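You operate a simulated robot arm through the tools that you are given. There is no shell and no other tool. Be economical: measure what you need, move in short steps, check, and stop when the job is done.

You run a simulated robot arm. Do the job below in one go: nothing can be reset, and whatever is moved stays where it is left.

Task
Reset the safety valve to lift at the card's pressure and prove it.
Fine: turn the spring dial with the rig bled, shut the bleed valve, pump till it lifts, open the bleed valve again.
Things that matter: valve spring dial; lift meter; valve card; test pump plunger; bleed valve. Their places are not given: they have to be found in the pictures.

It is judged by the outcome, as a careful person would: the job done as asked, and still so three seconds after it is handed in. It fails if anything else is knocked over, pushed out of place, dropped, spilled or broken.

Robot
A 6-joint arm with a two-finger parallel gripper, fixed in place. Base frame: the origin is at the foot of the arm, x ahead of it, y to its left, z up; the work surface is at about z = 898. Lengths are in mm, angles in rad, forces in N, time in s.
With the tool pointing down near the work surface it reaches from about 240 to 640 mm from the base axis. Its first joint turns from -1.152 to 1.152 rad. Payload 2.7 kg.
The TCP is the grasp point between the finger pads, 23 mm short of the fingertips. In the tool frame z runs along the fingers and y along their closing line. The gripper opens to 94 mm. The fingers are 38 mm wide and 10 mm thick; the gripper's body (54 by 96 mm) begins 39 mm behind the TCP.
Orientation is that of the tool frame in the base frame, as a unit quaternion [w, x, y, z]. With the fingers straight down and closing along the base's y, the tool's x points along the base's -x, its y along +y and its z along -z.

Tools
- The arm moves only by the tool apply_moves. Its argument "plan" is a list that holds one entry, the list of rows, each a list of 6 numbers: the shift along the tool's x, y, z in mm, then the turn, a rotation vector about the tool's x, y, z in rad. In form: [[[x, y, z, wx, wy, wz], ...]]. A call has 1 to 20 rows; each row shifts and turns the commanded pose from where the row before left it, along the tool's axes as they then stand. "fingers" is the closure, from 0 (fully open) to 1 (shut), set as the call begins (left out, the last holds). Each row takes 0.2 s and may step no farther than 50 mm and 0.15 rad from the row before; otherwise, or with a gripper value out of range, the whole call is refused. Where a pose cannot be reached the arm comes as near as it can. A force on the tool above 40 N (or 10 N above the force at the start of the call, whichever is more), or a blocked arm, ends the call early, and 0.2 s more pass. Each finger travels about 45 mm/s and halts on what it meets, pressing with about 36 N; the grip force reading is that of the motor and also rises with nothing between the fingers. The clock runs only during rows and for 0.2 s after the last one: add rows that do not move to give the fingers time. It gives the time, the measured TCP pose, the force on the tool (base axes), the opening and the grip force at its end, in the units of the frame above (readings bear some noise).
- Cameras (640 x 400 px; columns grow to the right, rows downward): "scene" is fixed at [77.8, -428.9, 1418.2]; the picture's right is [0.78, -0.63, 0.00], its down [-0.27, -0.33, -0.90] and it looks along [0.57, 0.70, -0.43] (base axes); focal length 332 px, centre (320, 200). "wrist" rides on the gripper at [-39, 0, -44] in the tool frame; the picture's right is [0.00, -1.00, 0.00], its down [0.97, 0.00, -0.24] and it looks along [0.24, 0.00, 0.97] (tool axes); focal length 218 px, centre (320, 200).
- snapshot(camera): a new picture of that camera. The clock stands still meanwhile.
- probe_pixels(camera, pixels): there is no depth. For up to 12 entries [column, row, z] of the newest picture of that camera ("zoom" is the newest enlarged one), the place [x, y] in the base frame at which the ray of that pixel passes the height z, good to about 3 mm. The clock stands still meanwhile.
- inspect(camera, box): a new picture of the part [left, top, right, bottom] of that camera's present view, enlarged. The clock stands still meanwhile.
- hand_in(): hands the job in; it is judged then, once.

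Work in short steps. Measure before you move; look again where a grasp or a placing could have gone wrong, and mend it. You have 80 turns and 38 pictures in all, those below and enlarged ones among them. Open the gripper and draw the arm clear of the work before you hand the job in, unless the task says otherwise; then end with one line.

The tools are called after ">>>" by a JSON object that holds its "method" and its "body". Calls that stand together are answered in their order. apply_moves: Moves the arm, as the interface text tells. Its arguments: {"type":"object","properties":{"plan":{"type":"array","items":{"type":"array","items":{"type":"array","items":{"type":"number"}}}},"fingers":{"type":"number"}},"required":["plan"]} The other tools are called the same way: snapshot (camera) takes a picture; probe_pixels (camera, pixels) gives the place at which the rays of pixels pass given heights; inspect (camera, box) takes an enlarged picture of a part of a camera's view; hand_in () hands the job in.

At the start:

```text
t: 0.0
tcp_pos: [417.7, 73.3, 1192.8]
tool_rot: [0.001, -0.001, 1.0, 0.0]
ft_force: [-1.3, -0.2, 0.4]
gripper_width: 94.1
gripper_force: 0.1
```

scene: 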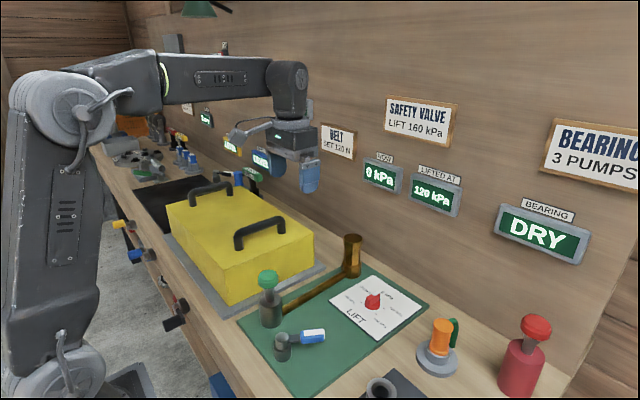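
wrist: 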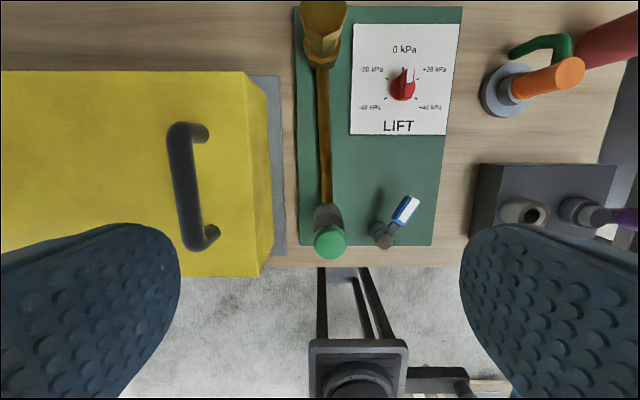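

The card reads LIFT 160 kPa and the last lift 120 kPa. I'll zoom in on the dial and signs.

>>> {"method": "inspect", "body": {"camera": "scene", "box": [230, 230, 470, 380]}}

>>> {"method": "inspect", "body": {"camera": "wrist", "box": [340, 10, 470, 140]}}

>>> {"method": "inspect", "body": {"camera": "scene", "box": [340, 80, 500, 220]}}

```text
2.67 times, centred on (350, 305) of scene
```

zoom: 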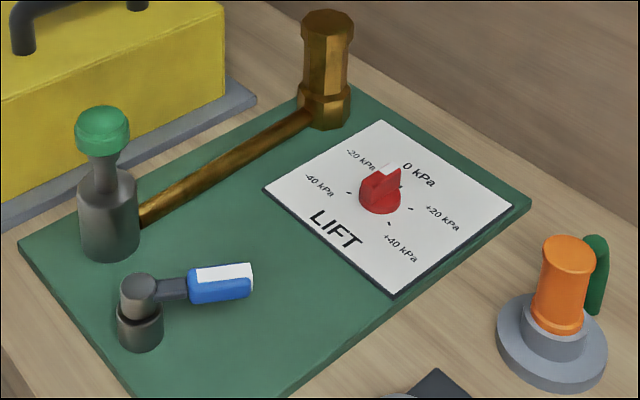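

```text
3.08 times, centred on (405, 75) of wrist
```

zoom: 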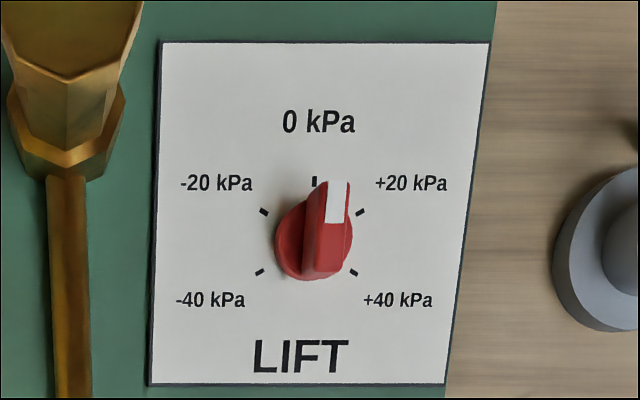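

```text
2.86 times, centred on (420, 150) of scene
```

zoom: 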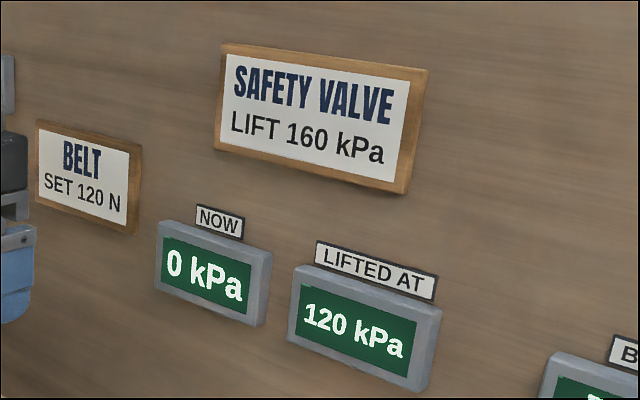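

The dial pointer is at 0, so lifting at 160 should need +40 (120° clockwise from above). I'll locate the dial, plunger and bleed handle by probing both views.

>>> {"method": "probe_pixels", "body": {"camera": "wrist", "pixels": [[401.5, 88.5, 905], [401.5, 88.5, 910], [330, 242, 960], [330, 242, 990], [382, 236, 930], [382, 236, 950], [413, 200, 930], [413, 200, 950], [412, 70, 930], [295, 246, 900], [461, 8, 900], [330, 242, 1010]]}}

>>> {"method": "probe_pixels", "body": {"camera": "scene", "pixels": [[361.5, 304.5, 905], [361.5, 304.5, 910], [268.5, 279, 960], [268.5, 279, 990], [282, 336, 930], [282, 336, 950], [324, 332, 930], [324, 332, 950], [377, 292, 930], [268, 272, 1000], [271, 325, 905], [268.5, 279, 1010]]}}

>>> {"method": "inspect", "body": {"camera": "wrist", "box": [290, 150, 450, 270]}}

```text
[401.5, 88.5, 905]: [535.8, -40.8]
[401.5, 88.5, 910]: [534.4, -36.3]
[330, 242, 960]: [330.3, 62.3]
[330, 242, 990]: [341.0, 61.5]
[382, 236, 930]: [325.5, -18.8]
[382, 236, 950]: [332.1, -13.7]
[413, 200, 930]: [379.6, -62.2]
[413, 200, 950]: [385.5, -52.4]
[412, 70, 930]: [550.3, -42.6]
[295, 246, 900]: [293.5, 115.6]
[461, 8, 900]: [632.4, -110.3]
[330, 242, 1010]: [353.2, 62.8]
```

```text
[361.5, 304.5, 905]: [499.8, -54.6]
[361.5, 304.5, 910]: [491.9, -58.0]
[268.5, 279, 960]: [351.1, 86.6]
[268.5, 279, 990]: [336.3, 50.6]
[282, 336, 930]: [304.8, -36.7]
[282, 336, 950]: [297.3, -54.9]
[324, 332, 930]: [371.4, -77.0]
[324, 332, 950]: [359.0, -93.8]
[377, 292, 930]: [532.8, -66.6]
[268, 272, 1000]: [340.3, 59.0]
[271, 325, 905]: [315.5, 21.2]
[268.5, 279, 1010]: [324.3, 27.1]
```

```text
3.33 times, centred on (370, 210) of wrist
```

zoom: 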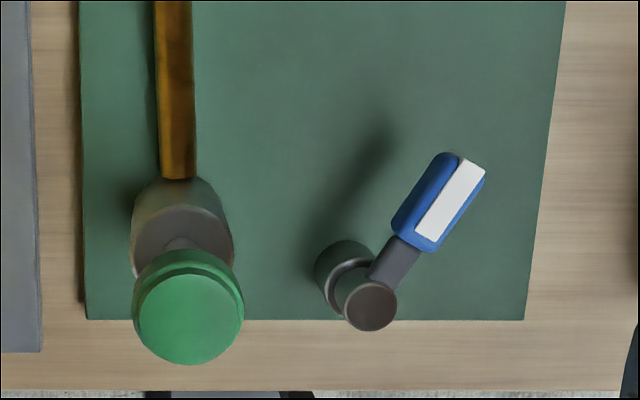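

My scene pixels for the dial and the handle were off, so I'm probing again with corrected ones.

>>> {"method": "probe_pixels", "body": {"camera": "scene", "pixels": [[282, 334, 920], [282, 334, 940], [282.6, 355, 905], [313, 335, 920], [313, 335, 940], [372.5, 303.5, 905], [372.5, 303.5, 915], [375.5, 297, 930], [238, 321, 905], [268.5, 320, 905], [268.5, 278, 980], [404, 278, 905]]}}

>>> {"method": "probe_pixels", "body": {"camera": "wrist", "pixels": [[385, 242, 930], [385, 242, 940], [378, 233, 905], [408, 211, 920], [408, 211, 940], [329, 214, 910], [296, 246, 905], [401, 89, 905], [405, 76, 930], [329, 245, 980], [385, 242, 920], [461, 8, 905]]}}

```text
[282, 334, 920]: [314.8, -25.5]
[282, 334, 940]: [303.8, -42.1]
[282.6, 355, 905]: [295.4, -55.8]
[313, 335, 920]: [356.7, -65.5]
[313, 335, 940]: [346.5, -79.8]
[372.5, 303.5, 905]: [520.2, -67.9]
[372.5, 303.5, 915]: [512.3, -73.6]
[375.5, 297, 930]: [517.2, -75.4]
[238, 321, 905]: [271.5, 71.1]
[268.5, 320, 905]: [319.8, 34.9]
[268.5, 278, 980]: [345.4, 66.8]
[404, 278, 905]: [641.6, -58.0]
```

```text
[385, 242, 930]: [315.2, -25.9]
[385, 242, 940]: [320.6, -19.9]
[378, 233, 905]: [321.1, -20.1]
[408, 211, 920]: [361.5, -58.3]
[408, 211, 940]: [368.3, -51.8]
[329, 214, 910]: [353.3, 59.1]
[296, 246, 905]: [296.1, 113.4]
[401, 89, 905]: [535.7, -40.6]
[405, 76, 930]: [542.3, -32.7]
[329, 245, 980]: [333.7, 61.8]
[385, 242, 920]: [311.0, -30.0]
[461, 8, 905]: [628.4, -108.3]
```

The two views triangulate to a panel at z≈875, lower than the stated surface. I'll move above the dial at a safe height and check with the wrist camera.

>>> {"method": "apply_moves", "body": {"plan": [[[-30, -30, 20, 0, 0, 0], [-30, -30, 20, 0, 0, 0], [-30, -30, 20, 0, 0, 0], [-30, -31, 20, 0, 0, 0], [0, 0, 0, 0, 0, 0]]]}}

>>> {"method": "snapshot", "body": {"camera": "wrist"}}

>>> {"method": "snapshot", "body": {"camera": "scene"}}

```text
t: 1.2
tcp_pos: [540.4, -52.8, 1115.9]
tool_rot: [0.001, -0.001, 1.0, 0.0]
ft_force: [0.2, 0.7, 0.1]
gripper_width: 94.1
gripper_force: 0.0
```

```text
31 pictures are left
```

wrist: 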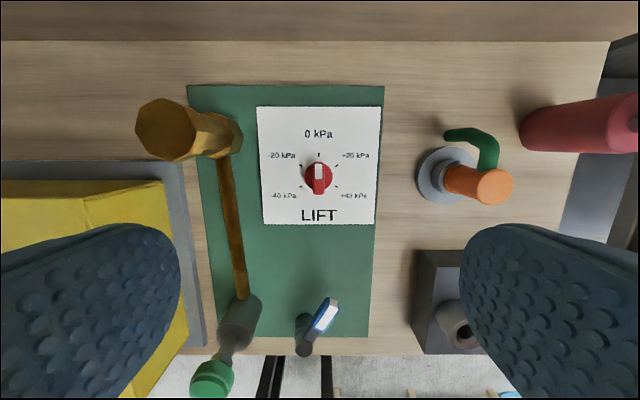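

```text
30 pictures are left
```

scene: 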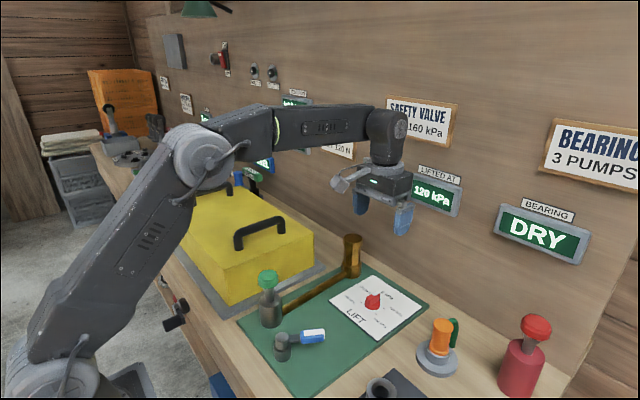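

Two wrist views agree: dial axis at about (540, -51.5), card at z≈874. I'll lower over the dial and recheck.

>>> {"method": "apply_moves", "body": {"plan": [[[0, 1, 40, 0, 0, 0], [0, 0, 40, 0, 0, 0], [0, 0, 40, 0, 0, 0], [0, 0, 0, 0, 0, 0]]]}}

>>> {"method": "snapshot", "body": {"camera": "wrist"}}

>>> {"method": "inspect", "body": {"camera": "scene", "box": [300, 180, 460, 340]}}

```text
t: 2.2
tcp_pos: [539.2, -51.3, 994.2]
tool_rot: [0.001, -0.001, 1.0, 0.0]
ft_force: [0.1, 0.3, -0.5]
gripper_width: 93.7
gripper_force: 0.1
```

```text
29 pictures are left
```

wrist: 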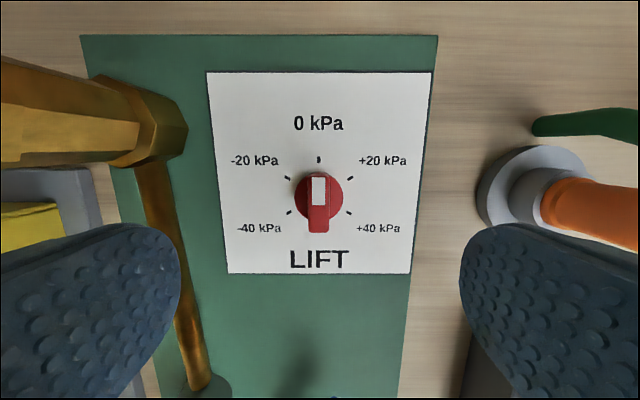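

```text
2.50 times, centred on (380, 260) of scene
```

zoom: 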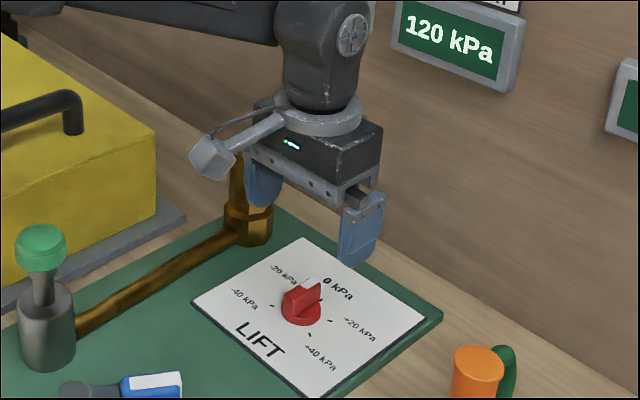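

The dial is centred at about (541, -51) with its blade along x. I'll narrow the fingers and descend around the blade in small steps.

>>> {"method": "apply_moves", "body": {"plan": [[[-1.5, 0, 30, 0, 0, 0], [0, 0, 20, 0, 0, 0], [0, 0, 15, 0, 0, 0], [0, 0, 8, 0, 0, 0], [0, 0, 6, 0, 0, 0], [0, 0, 0, 0, 0, 0]]], "fingers": 0.35}}

>>> {"method": "inspect", "body": {"camera": "scene", "box": [300, 200, 460, 340]}}

>>> {"method": "snapshot", "body": {"camera": "wrist"}}

```text
t: 3.6
tcp_pos: [539.3, -46.9, 914.2]
tool_rot: [0.001, 0.0, 1.0, 0.0]
ft_force: [-0.4, 0.4, -0.1]
gripper_width: 61.3
gripper_force: 0.0
```

```text
2.86 times, centred on (380, 270) of scene
```

zoom: 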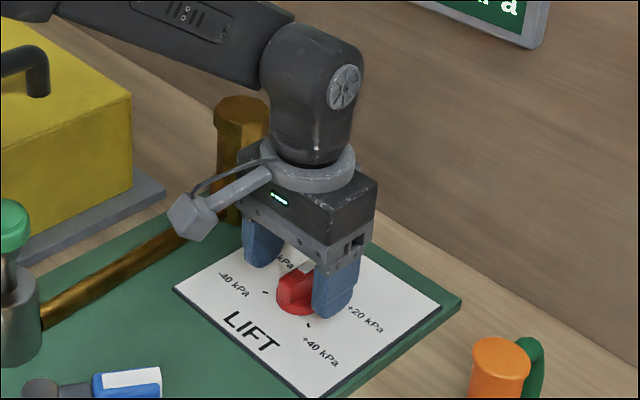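

```text
26 pictures are left
```

wrist: 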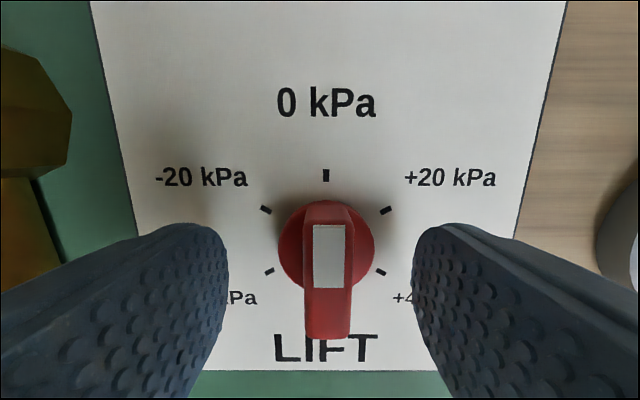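

Knob is at col 327, so I shift y by about -3 mm, then descend 13 mm and close.

>>> {"method": "apply_moves", "body": {"plan": [[[0, -3, 0, 0, 0, 0], [0, 0, 5, 0, 0, 0], [0, 0, 4, 0, 0, 0], [0, 0, 4, 0, 0, 0], [0, 0, 0, 0, 0, 0]]]}}

>>> {"method": "apply_moves", "body": {"plan": [[[0, 0, 0, 0, 0, 0], [0, 0, 0, 0, 0, 0], [0, 0, 0, 0, 0, 0], [0, 0, 0, 0, 0, 0], [0, 0, 0, 0, 0, 0]]], "fingers": 1}}

>>> {"method": "snapshot", "body": {"camera": "wrist"}}

```text
t: 4.8
tcp_pos: [539.8, -50.2, 900.5]
tool_rot: [0.0, -0.001, 1.0, 0.0]
ft_force: [0.4, 0.7, 0.1]
gripper_width: 61.1
gripper_force: 0.0
```

```text
t: 6.0
tcp_pos: [538.3, -50.8, 900.1]
tool_rot: [0.002, -0.001, 1.0, 0.0]
ft_force: [-0.6, 2.8, -0.2]
gripper_width: 35.7
gripper_force: 45.0
```

```text
25 pictures are left
```

wrist: 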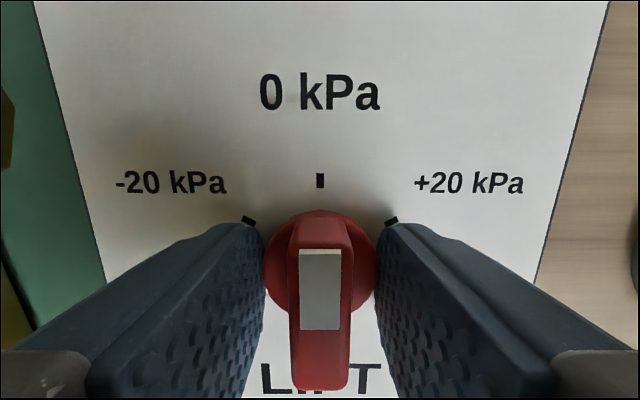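

The fingers caught the 36 mm round skirt below the blade. I'll open, raise 8 mm and grip the blade itself.

>>> {"method": "apply_moves", "body": {"plan": [[[0, 0, 0, 0, 0, 0], [0, 0, 0, 0, 0, 0], [0, 0, -8, 0, 0, 0], [0, 0, 0, 0, 0, 0]]], "fingers": 0.4}}

>>> {"method": "apply_moves", "body": {"plan": [[[0, 0, 0, 0, 0, 0], [0, 0, 0, 0, 0, 0], [0, 0, 0, 0, 0, 0], [0, 0, 0, 0, 0, 0], [0, 0, 0, 0, 0, 0], [0, 0, 0, 0, 0, 0]]], "fingers": 1}}

```text
t: 7.0
tcp_pos: [539.3, -51.4, 907.6]
tool_rot: [0.001, -0.001, 1.0, 0.0]
ft_force: [0.4, 0.1, -0.5]
gripper_width: 56.6
gripper_force: 0.1
```

```text
t: 8.4
tcp_pos: [539.3, -50.5, 907.0]
tool_rot: [0.0, -0.001, 1.0, 0.002]
ft_force: [0.1, 8.4, 0.7]
gripper_width: 32.9
gripper_force: 44.9
```

Still 33 mm, so it's a tapering skirt. I'll open, raise 7 mm more and re-grip.

>>> {"method": "apply_moves", "body": {"plan": [[[0, 0, 0, 0, 0, 0], [0, 0, 0, 0, 0, 0], [0, 0, -7, 0, 0, 0], [0, 0, 0, 0, 0, 0]]], "fingers": 0.45}}

>>> {"method": "apply_moves", "body": {"plan": [[[0, 0, 0, 0, 0, 0], [0, 0, 0, 0, 0, 0], [0, 0, 0, 0, 0, 0], [0, 0, 0, 0, 0, 0], [0, 0, 0, 0, 0, 0], [0, 0, 0, 0, 0, 0]]], "fingers": 1}}

>>> {"method": "snapshot", "body": {"camera": "wrist"}}

```text
t: 9.4
tcp_pos: [539.8, -50.4, 915.1]
tool_rot: [0.0, 0.0, 1.0, 0.0]
ft_force: [0.4, 0.1, 0.2]
gripper_width: 51.6
gripper_force: 0.0
```

```text
t: 10.8
tcp_pos: [540.7, -49.9, 915.8]
tool_rot: [0.001, 0.0, 1.0, 0.0]
ft_force: [-0.4, 2.7, 1.4]
gripper_width: 14.1
gripper_force: 44.9
```

```text
24 pictures are left
```

wrist: 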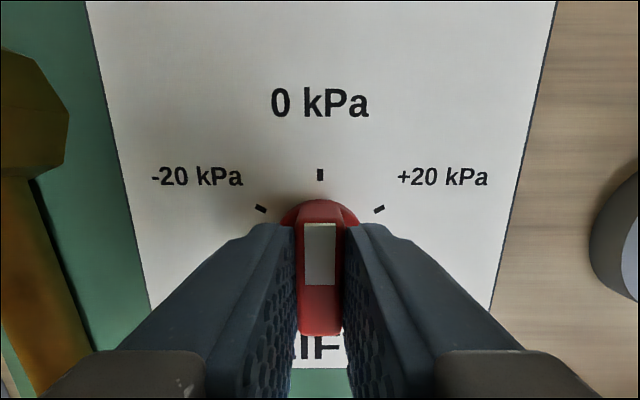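

The blade is gripped, 14 mm wide and centred. Turning clockwise seen from above (about +tool z), first half (60°).

>>> {"method": "apply_moves", "body": {"plan": [[[0, 0, 0, 0, 0, 0.131], [0, 0, 0, 0, 0, 0.131], [0, 0, 0, 0, 0, 0.131], [0, 0, 0, 0, 0, 0.131], [0, 0, 0, 0, 0, 0.131], [0, 0, 0, 0, 0, 0.131], [0, 0, 0, 0, 0, 0.131], [0, 0, 0, 0, 0, 0.131], [0, 0, 0, 0, 0, 0]]]}}

>>> {"method": "snapshot", "body": {"camera": "wrist"}}

```text
t: 12.8
tcp_pos: [540.5, -48.2, 914.5]
tool_rot: [0.001, 0.501, 0.865, 0.001]
ft_force: [6.3, 17.1, -1.7]
gripper_width: 13.8
gripper_force: 44.9
```

```text
23 pictures are left
```

wrist: 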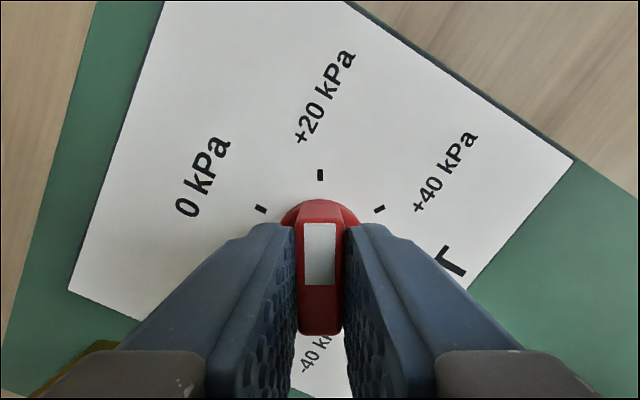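

Works: the pointer is now exactly at +20. Turning another 60° to +40.

>>> {"method": "apply_moves", "body": {"plan": [[[0, 0, 0, 0, 0, 0.131], [0, 0, 0, 0, 0, 0.131], [0, 0, 0, 0, 0, 0.131], [0, 0, 0, 0, 0, 0.131], [0, 0, 0, 0, 0, 0.131], [0, 0, 0, 0, 0, 0.131], [0, 0, 0, 0, 0, 0.131], [0, 0, 0, 0, 0, 0.13], [0, 0, 0, 0, 0, 0]]]}}

>>> {"method": "snapshot", "body": {"camera": "wrist"}}

```text
t: 14.8
tcp_pos: [542.3, -49.1, 916.0]
tool_rot: [0.0, 0.866, 0.499, 0.003]
ft_force: [25.5, 16.2, -15.2]
gripper_width: 14.2
gripper_force: 45.3
```

```text
22 pictures are left
```

wrist: 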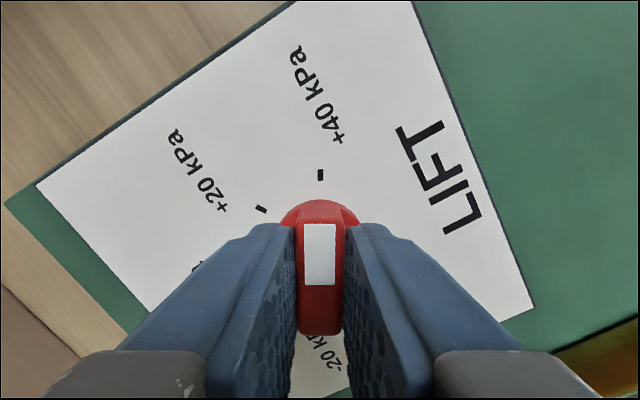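

Pointer is at +40. Release, rise, and unwind the wrist.

>>> {"method": "apply_moves", "body": {"plan": [[[0, 0, 0, 0, 0, 0], [0, 0, 0, 0, 0, 0], [0, 0, 0, 0, 0, 0], [0, 0, -40, 0, 0, 0], [0, 0, -40, 0, 0, 0], [0, 0, -40, 0, 0, 0], [0, 0, -40, 0, 0, 0], [0, 0, 0, 0, 0, -0.15], [0, 0, 0, 0, 0, -0.15], [0, 0, 0, 0, 0, -0.15], [0, 0, 0, 0, 0, -0.15], [0, 0, 0, 0, 0, -0.15], [0, 0, 0, 0, 0, -0.15], [0, 0, 0, 0, 0, -0.15], [0, 0, 0, 0, 0, -0.15], [0, 0, 0, 0, 0, -0.15], [0, 0, 0, 0, 0, -0.15], [0, 0, 0, 0, 0, 0]]], "fingers": 0.4}}

>>> {"method": "apply_moves", "body": {"plan": [[[0, 0, 0, 0, 0, -0.15], [0, 0, 0, 0, 0, -0.15], [0, 0, 0, 0, 0, -0.15], [0, 0, 0, 0, 0, -0.145], [40, 0, 0, 0, 0, 0], [40, 0, 0, 0, 0, 0], [40, 0, 0, 0, 0, 0], [40, 0, 0, 0, 0, 0], [0, 0, 0, 0, 0, 0]]]}}

>>> {"method": "snapshot", "body": {"camera": "wrist"}}

```text
t: 18.6
tcp_pos: [540.8, -48.6, 1076.8]
tool_rot: [0.001, 0.293, 0.956, 0.001]
ft_force: [-0.3, 0.2, -0.4]
gripper_width: 56.5
gripper_force: 0.0
```

```text
t: 20.6
tcp_pos: [378.5, -51.6, 1076.3]
tool_rot: [0.0, 0.0, 1.0, 0.0]
ft_force: [-0.5, -0.4, -0.1]
gripper_width: 56.3
gripper_force: 0.1
```

```text
21 pictures are left
```

wrist: 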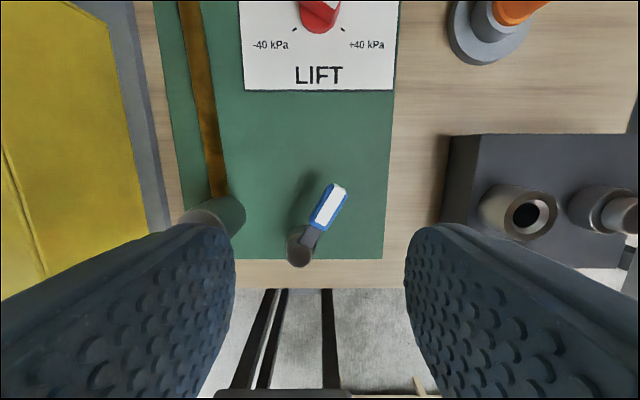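

Bleed pivot is at about (307,-31) and its handle centre at (360,-59), z≈915. The plunger knob is at about (335,61), z≈978. I'll go above the plunger with fingers shut and test a stroke to learn the bleed's present state.

>>> {"method": "apply_moves", "body": {"plan": [[[11, 28, 0, 0, 0, 0], [11, 28, 0, 0, 0, 0], [11, 28, 0, 0, 0, 0], [11, 28, 0, 0, 0, 0], [0, 0, 20, 0, 0, 0], [0, 0, 0, 0, 0, 0], [0, 0, 0, 0, 0, 0]]], "fingers": 1}}

>>> {"method": "inspect", "body": {"camera": "scene", "box": [200, 180, 400, 340]}}

>>> {"method": "snapshot", "body": {"camera": "wrist"}}

```text
t: 22.2
tcp_pos: [334.1, 63.1, 1052.0]
tool_rot: [0.001, -0.001, 1.0, 0.0]
ft_force: [0.5, 0.3, -0.6]
gripper_width: 0.1
gripper_force: 36.2
```

```text
2.50 times, centred on (300, 260) of scene
```

zoom: 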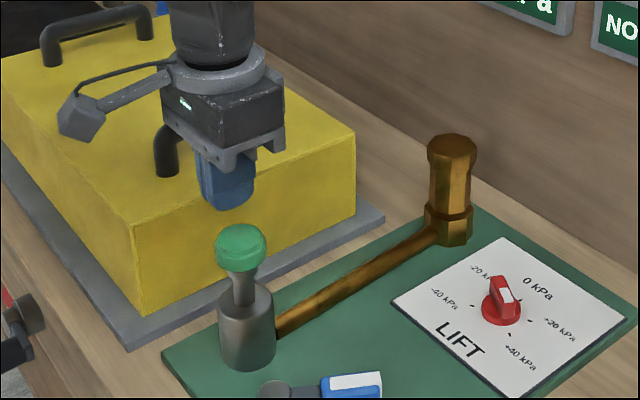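

```text
19 pictures are left
```

wrist: 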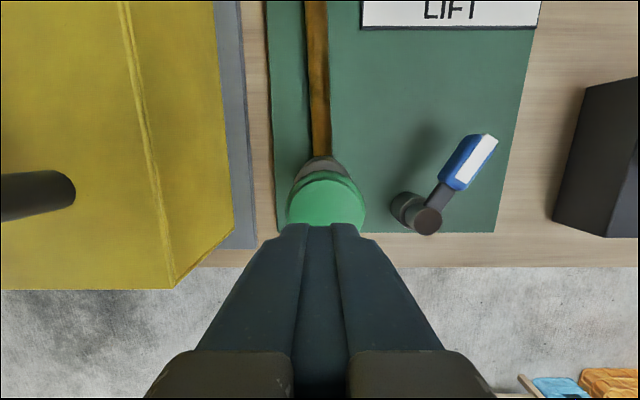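

The knob is at column 327, so I shift y by -3.5 mm. I'll also check the dial closely, as the pointer looks ambiguous from this angle.

>>> {"method": "inspect", "body": {"camera": "scene", "box": [335, 270, 415, 330]}}

>>> {"method": "apply_moves", "body": {"plan": [[[0, -3.5, 15, 0, 0, 0], [0, 0, 15, 0, 0, 0], [0, 0, 8, 0, 0, 0], [0, 0, 8, 0, 0, 0], [0, 0, 8, 0, 0, 0], [0, 0, 8, 0, 0, 0], [0, 0, 0, 0, 0, 0]]]}}

```text
6.67 times, centred on (375, 300) of scene
```

zoom: 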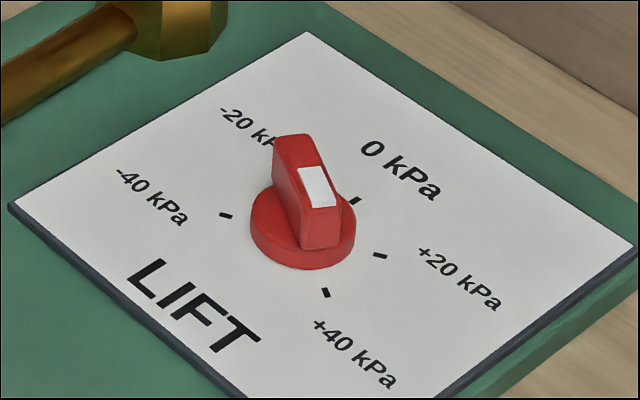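

```text
t: 23.8
tcp_pos: [336.5, 59.5, 993.8]
tool_rot: [0.002, 0.001, 1.0, 0.0]
ft_force: [0.3, 2.8, 6.1]
gripper_width: 0.0
gripper_force: 36.5
```

The dial is clearly at +40, and the plunger has just been contacted (6 N). Push down on.

>>> {"method": "apply_moves", "body": {"plan": [[[0, 0, 8, 0, 0, 0], [0, 0, 8, 0, 0, 0], [0, 0, 8, 0, 0, 0], [0, 0, 8, 0, 0, 0], [0, 0, 8, 0, 0, 0], [0, 0, 8, 0, 0, 0], [0, 0, 0, 0, 0, 0]]]}}

>>> {"method": "snapshot", "body": {"camera": "scene"}}

```text
t: 24.5
tcp_pos: [334.9, 57.6, 977.5]
tool_rot: [0.003, 0.0, 1.0, 0.001]
ft_force: [-6.9, 0.0, 15.3]
gripper_width: 0.0
gripper_force: 35.9
stopped in row 3: the force on the tool passed its limit (the readings are from after the stop); the commanded pose is now the measured one
```

```text
17 pictures are left
```

scene: 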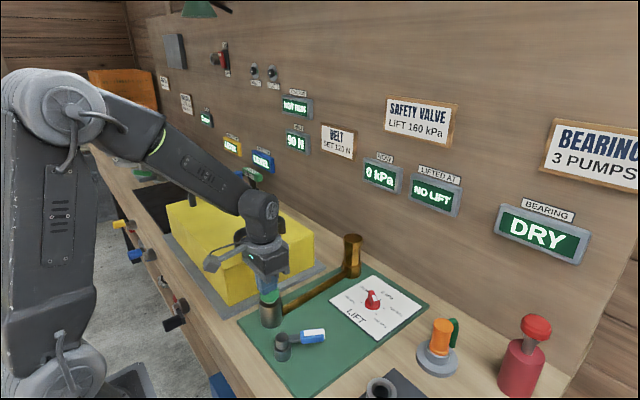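

The stroke bottomed and NOW stays at 0 kPa, so the bleed is open at present; the lift meter shows NO LIFT. Now I'll rise and go over the bleed handle, with fingers turned across it.

>>> {"method": "apply_moves", "body": {"plan": [[[0, 0, -30, 0, 0, 0], [0, 0, -30, 0, 0, 0], [-6, -29, 0, 0, 0, 0], [-6, -29, 0, 0, 0, 0], [-6, -29, 0, 0, 0, 0], [-7, -30, 0, 0, 0, 0], [0, 0, 0, 0, 0, 0.123], [0, 0, 0, 0, 0, 0.123], [0, 0, 0, 0, 0, 0.123], [0, 0, 0, 0, 0, 0.123], [0, 0, 20, 0, 0, 0], [0, 0, 20, 0, 0, 0], [0, 0, 0, 0, 0, 0]]], "fingers": 0.4}}

>>> {"method": "snapshot", "body": {"camera": "wrist"}}

>>> {"method": "inspect", "body": {"camera": "scene", "box": [230, 220, 390, 380]}}

```text
t: 27.3
tcp_pos: [361.1, -57.4, 996.9]
tool_rot: [0.003, 0.244, 0.97, 0.001]
ft_force: [0.5, -0.5, 0.0]
gripper_width: 56.3
gripper_force: 0.0
```

```text
16 pictures are left
```

wrist: 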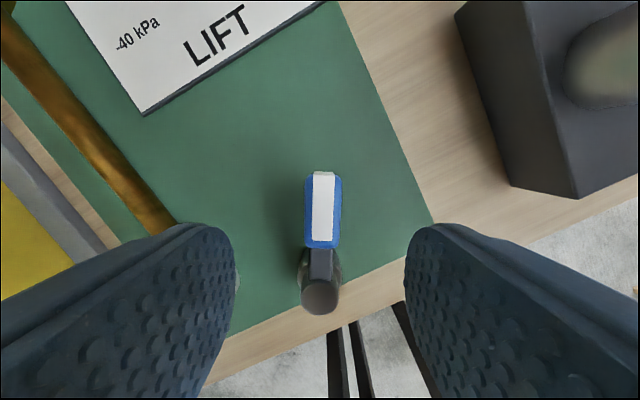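

```text
2.50 times, centred on (310, 300) of scene
```

zoom: 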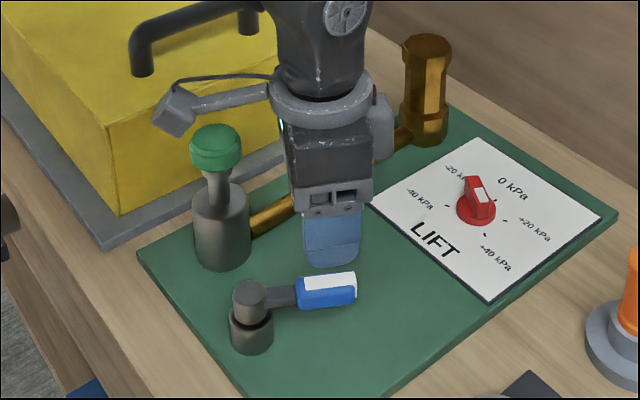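

Aligned: handle at col 322, pivot about 55 mm along +tool x. Descend and grip the handle.

>>> {"method": "apply_moves", "body": {"plan": [[[0, -1, 30, 0, 0, 0], [0, 0, 25, 0, 0, 0], [0, 0, 12, 0, 0, 0], [0, 0, 8, 0, 0, 0], [0, 0, 0, 0, 0, 0]]]}}

>>> {"method": "apply_moves", "body": {"plan": [[[0, 0, 0, 0, 0, 0], [0, 0, 0, 0, 0, 0], [0, 0, 0, 0, 0, 0], [0, 0, 0, 0, 0, 0], [0, 0, 0, 0, 0, 0]]], "fingers": 1}}

>>> {"method": "snapshot", "body": {"camera": "wrist"}}

```text
t: 28.5
tcp_pos: [359.4, -58.2, 920.5]
tool_rot: [0.002, 0.244, 0.97, 0.001]
ft_force: [1.5, -0.5, -0.2]
gripper_width: 56.6
gripper_force: 0.0
```

```text
t: 29.7
tcp_pos: [359.9, -57.4, 922.2]
tool_rot: [0.003, 0.245, 0.97, 0.001]
ft_force: [1.3, 3.7, -0.7]
gripper_width: 22.1
gripper_force: 45.1
```

```text
14 pictures are left
```

wrist: 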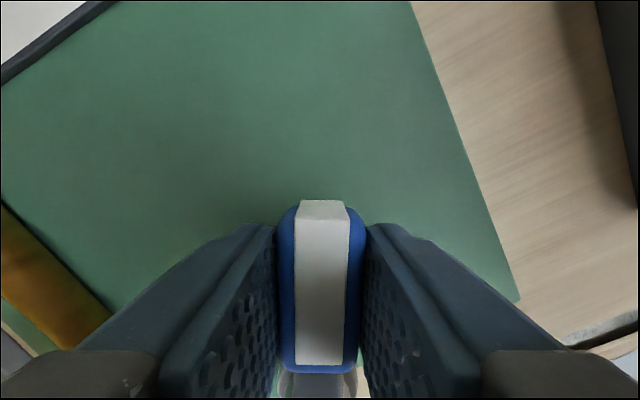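

Gripped (22 mm). Trying a small clockwise swing about the pivot, away from the pump.

>>> {"method": "apply_moves", "body": {"plan": [[[0.07, -2.8, 0, 0, 0, 0.05], [0.07, -2.8, 0, 0, 0, 0.05], [0.07, -2.8, 0, 0, 0, 0.05], [0.07, -2.8, 0, 0, 0, 0.05], [0, 0, 0, 0, 0, 0]]]}}

```text
t: 31.1
tcp_pos: [352.6, -66.0, 921.3]
tool_rot: [0.001, 0.343, 0.939, 0.004]
ft_force: [0.4, 8.0, 1.1]
gripper_width: 21.7
gripper_force: 44.7
stopped in row 5: the force on the tool passed its limit (the readings are from after the stop); the commanded pose is now the measured one
```

The motion happened but the force limit tripped at the end. Looking.

>>> {"method": "inspect", "body": {"camera": "scene", "box": [230, 220, 390, 380]}}

>>> {"method": "snapshot", "body": {"camera": "wrist"}}

```text
2.50 times, centred on (310, 300) of scene
```

zoom: 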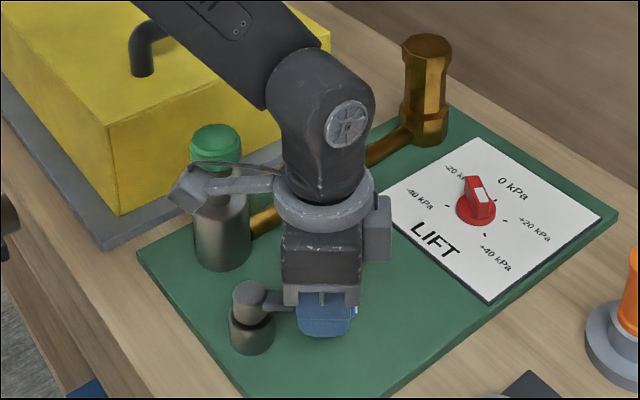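

```text
12 pictures are left
```

wrist: 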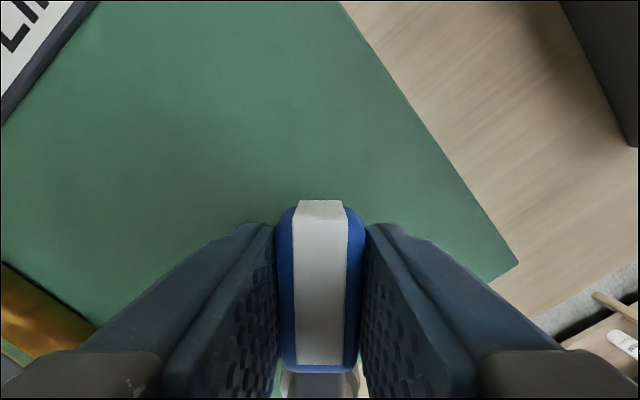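

The handle followed. I'll continue clockwise to see whether it's a stop or friction.

>>> {"method": "apply_moves", "body": {"plan": [[[0.07, -2.8, 0, 0, 0, 0.05], [0.07, -2.8, 0, 0, 0, 0.05], [0.07, -2.8, 0, 0, 0, 0.05], [0.07, -2.8, 0, 0, 0, 0.05], [0, 0, 0, 0, 0, 0]]]}}

```text
t: 32.2
tcp_pos: [345.9, -75.8, 921.3]
tool_rot: [0.0, 0.433, 0.901, 0.004]
ft_force: [-2.0, 4.9, 4.5]
gripper_width: 22.0
gripper_force: 45.0
stopped in row 5: the force on the tool passed its limit (the readings are from after the stop); the commanded pose is now the measured one
```

Still moving freely enough; continue.

>>> {"method": "apply_moves", "body": {"plan": [[[0.07, -2.8, 0, 0, 0, 0.05], [0.07, -2.8, 0, 0, 0, 0.05], [0.07, -2.8, 0, 0, 0, 0.05], [0.07, -2.8, 0, 0, 0, 0.05]]]}}

>>> {"method": "apply_moves", "body": {"plan": [[[0.07, -2.8, 0, 0, 0, 0.05], [0.07, -2.8, 0, 0, 0, 0.05], [0.07, -2.8, 0, 0, 0, 0.05], [0.07, -2.8, 0, 0, 0, 0.05]]]}}

>>> {"method": "snapshot", "body": {"camera": "wrist"}}

```text
t: 33.2
tcp_pos: [335.5, -81.0, 921.6]
tool_rot: [-0.001, 0.521, 0.854, 0.005]
ft_force: [-3.3, 3.0, 8.2]
gripper_width: 21.6
gripper_force: 45.1
```

```text
t: 34.2
tcp_pos: [325.9, -84.3, 923.0]
tool_rot: [-0.001, 0.603, 0.797, 0.005]
ft_force: [2.6, 10.7, -7.6]
gripper_width: 21.6
gripper_force: 45.3
```

```text
11 pictures are left
```

wrist: 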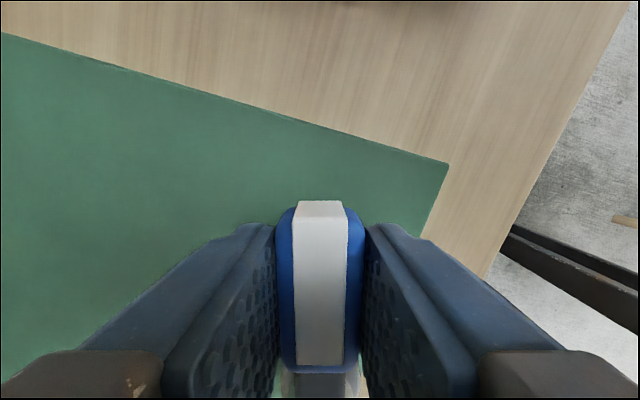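

Lever now at about -74°. Continue clockwise until a stop.

>>> {"method": "apply_moves", "body": {"plan": [[[0.07, -2.8, 0, 0, 0, 0.05], [0.07, -2.8, 0, 0, 0, 0.05], [0.07, -2.8, 0, 0, 0, 0.05], [0.07, -2.8, 0, 0, 0, 0.05]]]}}

>>> {"method": "apply_moves", "body": {"plan": [[[0.07, -2.8, 0, 0, 0, 0.05], [0.07, -2.8, 0, 0, 0, 0.05], [0.07, -2.8, 0, 0, 0, 0.05], [0.07, -2.8, 0, 0, 0, 0.05]]]}}

>>> {"method": "apply_moves", "body": {"plan": [[[0.07, -2.8, 0, 0, 0, 0.05], [0.07, -2.8, 0, 0, 0, 0.05], [0.07, -2.8, 0, 0, 0, 0.05], [0.07, -2.8, 0, 0, 0, 0.05]]]}}

```text
t: 35.2
tcp_pos: [314.0, -86.5, 920.8]
tool_rot: [-0.003, 0.681, 0.733, 0.004]
ft_force: [-0.8, 6.8, -15.3]
gripper_width: 21.7
gripper_force: 45.3
```

```text
t: 36.2
tcp_pos: [308.8, -87.4, 921.9]
tool_rot: [0.005, 0.74, 0.672, 0.007]
ft_force: [10.6, -1.2, -10.7]
gripper_width: 24.9
gripper_force: 44.8
stopped in row 4: the force on the tool passed its limit (the readings are from after the stop); the commanded pose is now the measured one
```

```text
t: 36.6
tcp_pos: [308.7, -86.5, 922.1]
tool_rot: [0.01, 0.757, 0.654, 0.011]
ft_force: [11.0, -0.9, -10.9]
gripper_width: 27.0
gripper_force: 45.3
stopped in row 2: the force on the tool passed its limit (the readings are from after the stop); the commanded pose is now the measured one
```

It stops at about -90° (lever along -y), where the fingers only twist. I'll release, rise, unwind and go to the pump.

>>> {"method": "apply_moves", "body": {"plan": [[[0, 0, 0, 0, 0, 0], [0, 0, 0, 0, 0, 0], [0, 0, 0, 0, 0, 0], [0, 0, -40, 0, 0, 0], [0, 0, -45, 0, 0, 0], [0, 0, -45, 0, 0, 0], [0, 0, 0, 0, 0, -0.143], [0, 0, 0, 0, 0, -0.143], [0, 0, 0, 0, 0, -0.143], [0, 0, 0, 0, 0, -0.143], [0, 0, 0, 0, 0, -0.143], [0, 0, 0, 0, 0, -0.143], [0, 0, 0, 0, 0, -0.143], [0, 0, 0, 0, 0, -0.143], [0, 0, 0, 0, 0, -0.143], [0, 0, 0, 0, 0, -0.143], [0, 0, 0, 0, 0, -0.143], [0, 0, 0, 0, 0, -0.143], [0, 0, 0, 0, 0, 0]]], "fingers": 0.4}}

>>> {"method": "snapshot", "body": {"camera": "scene"}}

```text
t: 40.6
tcp_pos: [304.0, -87.0, 1053.7]
tool_rot: [0.014, 0.003, 1.0, 0.0]
ft_force: [-0.6, -0.1, 1.0]
gripper_width: 56.5
gripper_force: 0.0
```

```text
10 pictures are left
```

scene: 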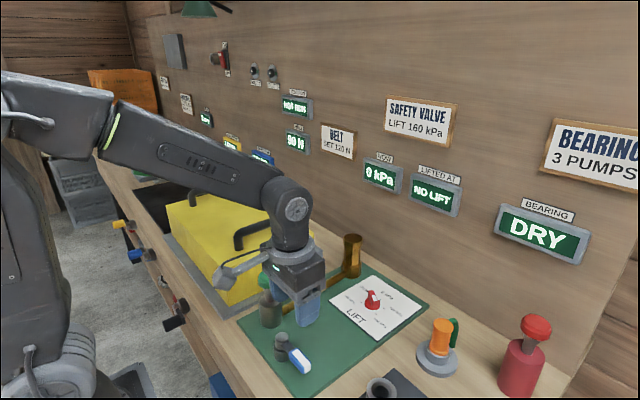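

Handle has turned to point along -y. I'll level the small tilt, shut the fingers and go above the plunger for a stroke.

>>> {"method": "apply_moves", "body": {"plan": [[[0, 0, 0, 0, 0.028, 0], [-8, 37, 0, 0, 0, 0], [-8, 37, 0, 0, 0, 0], [-8, 37, 0, 0, 0, 0], [-7, 36, 0, 0, 0, 0], [0, 0, 0, 0, 0, 0], [0, 0, 30, 0, 0, 0], [0, 0, 20, 0, 0, 0], [0, 0, 0, 0, 0, 0]]], "fingers": 1}}

>>> {"method": "apply_moves", "body": {"plan": [[[0, 0, 8, 0, 0, 0], [0, 0, 8, 0, 0, 0], [0, 0, 6, 0, 0, 0], [0, 0, 4, 0, 0, 0], [0, 0, 4, 0, 0, 0], [0, 0, 4, 0, 0, 0], [0, 0, 0, 0, 0, 0]]]}}

>>> {"method": "inspect", "body": {"camera": "scene", "box": [230, 140, 470, 380]}}

```text
t: 42.6
tcp_pos: [336.9, 59.2, 1002.5]
tool_rot: [0.001, 0.005, 1.0, 0.001]
ft_force: [1.0, 1.6, 4.7]
gripper_width: 0.1
gripper_force: 35.8
```

```text
t: 43.8
tcp_pos: [337.2, 59.6, 977.7]
tool_rot: [0.002, 0.004, 1.0, 0.001]
ft_force: [-5.5, -0.7, 12.7]
gripper_width: 0.1
gripper_force: 36.3
stopped in row 5: the force on the tool passed its limit (the readings are from after the stop); the commanded pose is now the measured one
```

```text
1.67 times, centred on (350, 260) of scene
```

zoom: 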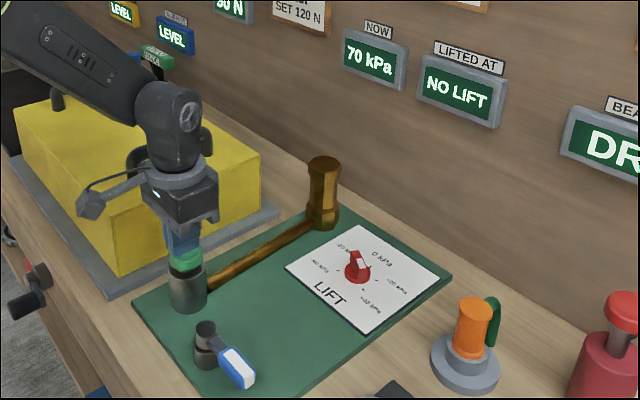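

The bleed is shut and NOW reads 70 kPa. Raise and do a second stroke.

>>> {"method": "apply_moves", "body": {"plan": [[[0, 0, -15, 0, 0, 0], [0, 0, -15, 0, 0, 0], [0, 0, 0, 0, 0, 0], [0, 0, 0, 0, 0, 0]]]}}

>>> {"method": "apply_moves", "body": {"plan": [[[0, 0, 12, 0, 0, 0], [0, 0, 8, 0, 0, 0], [0, 0, 6, 0, 0, 0], [0, 0, 4, 0, 0, 0], [0, 0, 4, 0, 0, 0], [0, 0, 4, 0, 0, 0], [0, 0, 0, 0, 0, 0]]]}}

>>> {"method": "inspect", "body": {"camera": "scene", "box": [230, 140, 470, 380]}}

```text
t: 44.8
tcp_pos: [335.3, 61.8, 1007.5]
tool_rot: [0.002, 0.005, 1.0, 0.002]
ft_force: [0.6, 1.0, 2.1]
gripper_width: 0.0
gripper_force: 35.8
```

```text
t: 46.0
tcp_pos: [337.8, 59.4, 979.3]
tool_rot: [0.005, 0.004, 1.0, 0.001]
ft_force: [-6.7, -0.3, 14.2]
gripper_width: 0.0
gripper_force: 35.7
stopped in row 5: the force on the tool passed its limit (the readings are from after the stop); the commanded pose is now the measured one
```

```text
1.67 times, centred on (350, 260) of scene
```

zoom: 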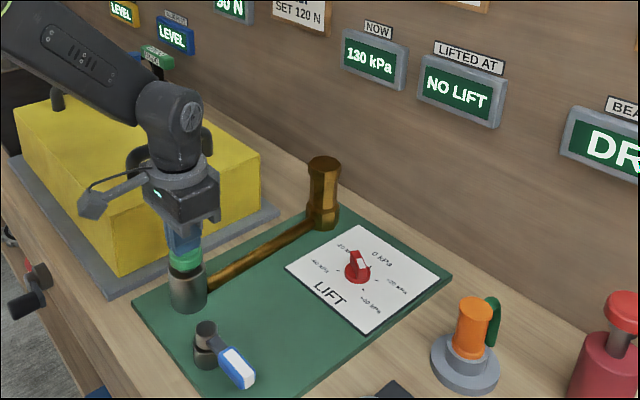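

130 kPa with no lift yet; a third stroke should reach 160.

>>> {"method": "apply_moves", "body": {"plan": [[[0, 0, -15, 0, 0, 0], [0, 0, -15, 0, 0, 0], [0, 0, 0, 0, 0, 0], [0, 0, 0, 0, 0, 0]]]}}

>>> {"method": "apply_moves", "body": {"plan": [[[0, 0, 12, 0, 0, 0], [0, 0, 8, 0, 0, 0], [0, 0, 6, 0, 0, 0], [0, 0, 4, 0, 0, 0], [0, 0, 4, 0, 0, 0], [0, 0, 4, 0, 0, 0], [0, 0, 0, 0, 0, 0]]]}}

>>> {"method": "inspect", "body": {"camera": "scene", "box": [230, 140, 470, 380]}}

```text
t: 47.0
tcp_pos: [338.2, 59.5, 1008.9]
tool_rot: [0.005, 0.004, 1.0, 0.001]
ft_force: [0.5, -0.3, 3.0]
gripper_width: 0.0
gripper_force: 36.3
```

```text
t: 48.2
tcp_pos: [338.3, 59.5, 978.0]
tool_rot: [0.007, 0.004, 1.0, 0.002]
ft_force: [-5.6, -1.0, 13.7]
gripper_width: 0.1
gripper_force: 35.9
stopped in row 5: the force on the tool passed its limit (the readings are from after the stop); the commanded pose is now the measured one
```

```text
1.67 times, centred on (350, 260) of scene
```

zoom: 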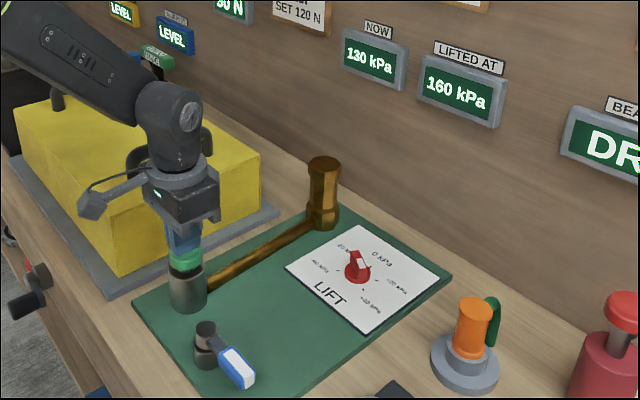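

It lifted at 160 kPa. Now I'll rise and go back over the bleed handle to open it.

>>> {"method": "apply_moves", "body": {"plan": [[[0, 0, -35, 0, 0, 0], [0, 0, -40, 0, 0, 0], [7.5, -37, 0, 0, 0, 0], [7.5, -37, 0, 0, 0, 0], [7.5, -37, 0, 0, 0, 0], [7.5, -37, 0, 0, 0, 0], [0, 0, 0, 0, 0, 0.14], [0, 0, 0, 0, 0, 0.14], [0, 0, 0, 0, 0, 0.14], [0, 0, 0, 0, 0, 0.14], [0, 0, 0, 0, 0, 0.14], [0, 0, 0, 0, 0, 0.14], [0, 0, 0, 0, 0, 0.14], [0, 0, 0, 0, 0, 0.14], [0, 0, 0, 0, 0, 0.14], [0, 0, 0, 0, 0, 0.14], [0, 0, 0, 0, 0, 0.14], [0, 0, 50, 0, 0, 0], [0, 0, 0, 0, 0, 0]]], "fingers": 0.4}}

>>> {"method": "snapshot", "body": {"camera": "wrist"}}

```text
t: 52.2
tcp_pos: [309.2, -91.0, 999.4]
tool_rot: [0.004, 0.699, 0.715, 0.006]
ft_force: [-0.1, -0.1, 0.1]
gripper_width: 56.4
gripper_force: 0.1
```

```text
6 pictures are left
```

wrist: 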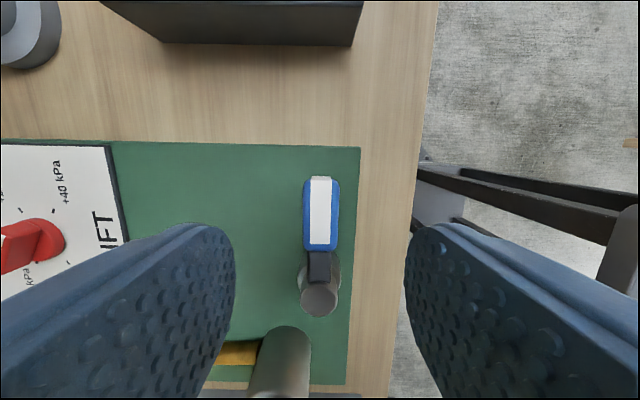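

Aligned with the handle at col 320. Descend and grip.

>>> {"method": "apply_moves", "body": {"plan": [[[0, 0, 30, 0, 0, 0], [0, 0, 25, 0, 0, 0], [0, 0, 14, 0, 0, 0], [0, 0, 8, 0, 0, 0], [0, 0, 0, 0, 0, 0]]]}}

>>> {"method": "apply_moves", "body": {"plan": [[[0, 0, 0, 0, 0, 0], [0, 0, 0, 0, 0, 0], [0, 0, 0, 0, 0, 0], [0, 0, 0, 0, 0, 0], [0, 0, 0, 0, 0, 0]]], "fingers": 1}}

>>> {"method": "apply_moves", "body": {"plan": [[[0.07, 2.85, 0, 0, 0, -0.05], [0.07, 2.85, 0, 0, 0, -0.05], [0.07, 2.85, 0, 0, 0, -0.05], [0.07, 2.85, 0, 0, 0, -0.05], [0.07, 2.85, 0, 0, 0, -0.05]]]}}

>>> {"method": "apply_moves", "body": {"plan": [[[0.07, 2.85, 0, 0, 0, -0.05], [0.07, 2.85, 0, 0, 0, -0.05], [0.07, 2.85, 0, 0, 0, -0.05], [0.07, 2.85, 0, 0, 0, -0.05], [0.07, 2.85, 0, 0, 0, -0.05]]]}}

```text
t: 53.4
tcp_pos: [310.3, -88.0, 923.8]
tool_rot: [0.004, 0.7, 0.714, 0.007]
ft_force: [0.8, -0.2, -0.5]
gripper_width: 56.3
gripper_force: 0.0
```

```text
t: 54.6
tcp_pos: [311.6, -87.3, 922.7]
tool_rot: [0.004, 0.699, 0.715, 0.006]
ft_force: [11.9, 1.4, -8.7]
gripper_width: 21.8
gripper_force: 45.1
```

```text
t: 55.2
tcp_pos: [317.1, -87.3, 923.0]
tool_rot: [0.005, 0.664, 0.748, 0.008]
ft_force: [9.1, 0.7, -8.0]
gripper_width: 21.9
gripper_force: 45.6
stopped in row 3: the force on the tool passed its limit (the readings are from after the stop); the commanded pose is now the measured one
```

```text
t: 56.4
tcp_pos: [330.5, -84.6, 923.1]
tool_rot: [0.005, 0.564, 0.825, 0.007]
ft_force: [17.9, -8.8, -12.4]
gripper_width: 21.9
gripper_force: 44.6
```

Swinging open; the angle is about -69°. Continue toward the original -28°.

>>> {"method": "apply_moves", "body": {"plan": [[[0.07, 2.85, 0, 0, 0, -0.05], [0.07, 2.85, 0, 0, 0, -0.05], [0.07, 2.85, 0, 0, 0, -0.05], [0.07, 2.85, 0, 0, 0, -0.05], [0.07, 2.85, 0, 0, 0, -0.05]]]}}

>>> {"method": "apply_moves", "body": {"plan": [[[0.07, 2.85, 0, 0, 0, -0.05], [0.07, 2.85, 0, 0, 0, -0.05], [0.07, 2.85, 0, 0, 0, -0.05], [0.07, 2.85, 0, 0, 0, -0.05], [0.07, 2.85, 0, 0, 0, -0.05]]]}}

>>> {"method": "apply_moves", "body": {"plan": [[[0.07, 2.85, 0, 0, 0, -0.05], [0.07, 2.85, 0, 0, 0, -0.05], [0.07, 2.85, 0, 0, 0, -0.05], [0.07, 2.85, 0, 0, 0, -0.05]]]}}

```text
t: 57.6
tcp_pos: [343.3, -78.4, 922.6]
tool_rot: [0.006, 0.457, 0.889, 0.006]
ft_force: [20.8, 4.3, -20.9]
gripper_width: 21.9
gripper_force: 45.1
```

```text
t: 58.8
tcp_pos: [354.5, -67.6, 922.3]
tool_rot: [0.006, 0.343, 0.939, 0.005]
ft_force: [20.2, 3.8, -21.7]
gripper_width: 21.9
gripper_force: 45.4
```

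```text
t: 59.8
tcp_pos: [360.0, -59.0, 924.2]
tool_rot: [0.008, 0.249, 0.968, 0.003]
ft_force: [23.7, -12.9, -27.0]
gripper_width: 22.4
gripper_force: 45.3
```

Back at the original place. I'll nudge slightly further, release, rise and look at the gauges.

>>> {"method": "apply_moves", "body": {"plan": [[[0, 1, 0, 0, 0, -0.02], [0, 0, 0, 0, 0, 0]]]}}

>>> {"method": "apply_moves", "body": {"plan": [[[0, 0, 0, 0, 0, 0], [0, 0, 0, 0, 0, 0], [0, 0, 0, 0, 0, 0], [0, 0, -40, 0, 0, 0], [0, 0, -45, 0, 0, 0], [0, 0, -45, 0, 0, 0], [0, 0, 0, 0, 0, 0]]], "fingers": 0.3}}

>>> {"method": "inspect", "body": {"camera": "scene", "box": [230, 140, 470, 380]}}

```text
t: 60.4
tcp_pos: [360.4, -58.6, 924.3]
tool_rot: [0.006, 0.239, 0.971, 0.004]
ft_force: [11.5, -27.3, -23.0]
gripper_width: 22.7
gripper_force: 45.4
```

```text
t: 62.0
tcp_pos: [358.7, -57.9, 1054.4]
tool_rot: [0.008, 0.238, 0.971, 0.005]
ft_force: [0.8, 0.2, -0.3]
gripper_width: 65.7
gripper_force: 0.0
```

```text
1.67 times, centred on (350, 260) of scene
```

zoom: 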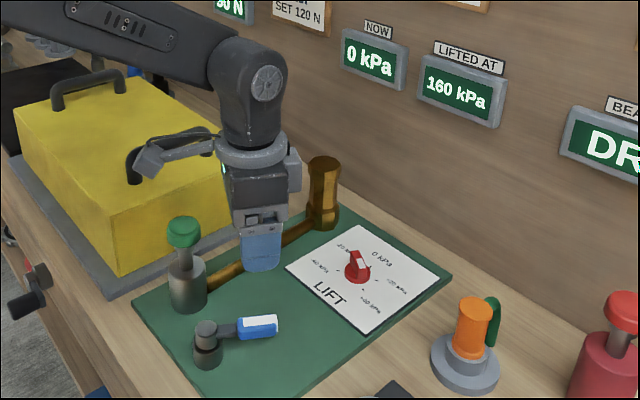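

NOW reads 0 kPa, LIFTED AT reads 160 kPa, and the bleed is back open. I'll draw the arm up with the gripper open.

>>> {"method": "apply_moves", "body": {"plan": [[[0, 0, -45, 0, 0, 0], [0, 0, -45, 0, 0, 0], [0, 0, -40, 0, 0, 0], [0, 0, 0, 0, 0, 0], [0, 0, 0, 0, 0, 0]]], "fingers": 0}}

>>> {"method": "snapshot", "body": {"camera": "scene"}}

```text
t: 63.2
tcp_pos: [353.9, -59.2, 1184.4]
tool_rot: [0.008, 0.239, 0.971, 0.005]
ft_force: [-1.3, 0.3, -0.6]
gripper_width: 94.0
gripper_force: 0.1
```

```text
4 pictures are left
```

scene: 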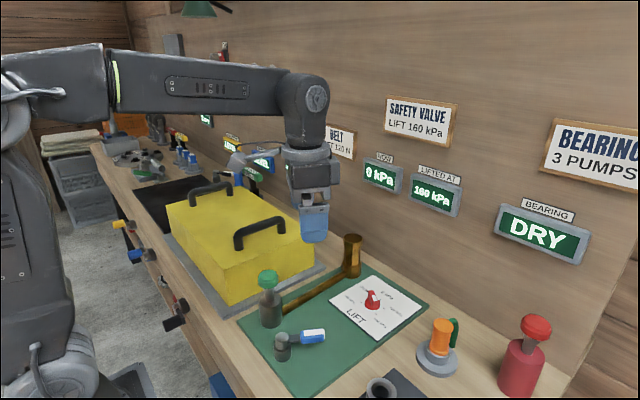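

Everything else is in place, so I'm handing in.

>>> {"method": "hand_in", "body": {}}

```text
The job is handed in.
```

The safety valve is reset and proven: with the spring dial at +40 the lift meter reads 160 kPa, matching the card, and the bleed valve is open again with the rig at 0 kPa.
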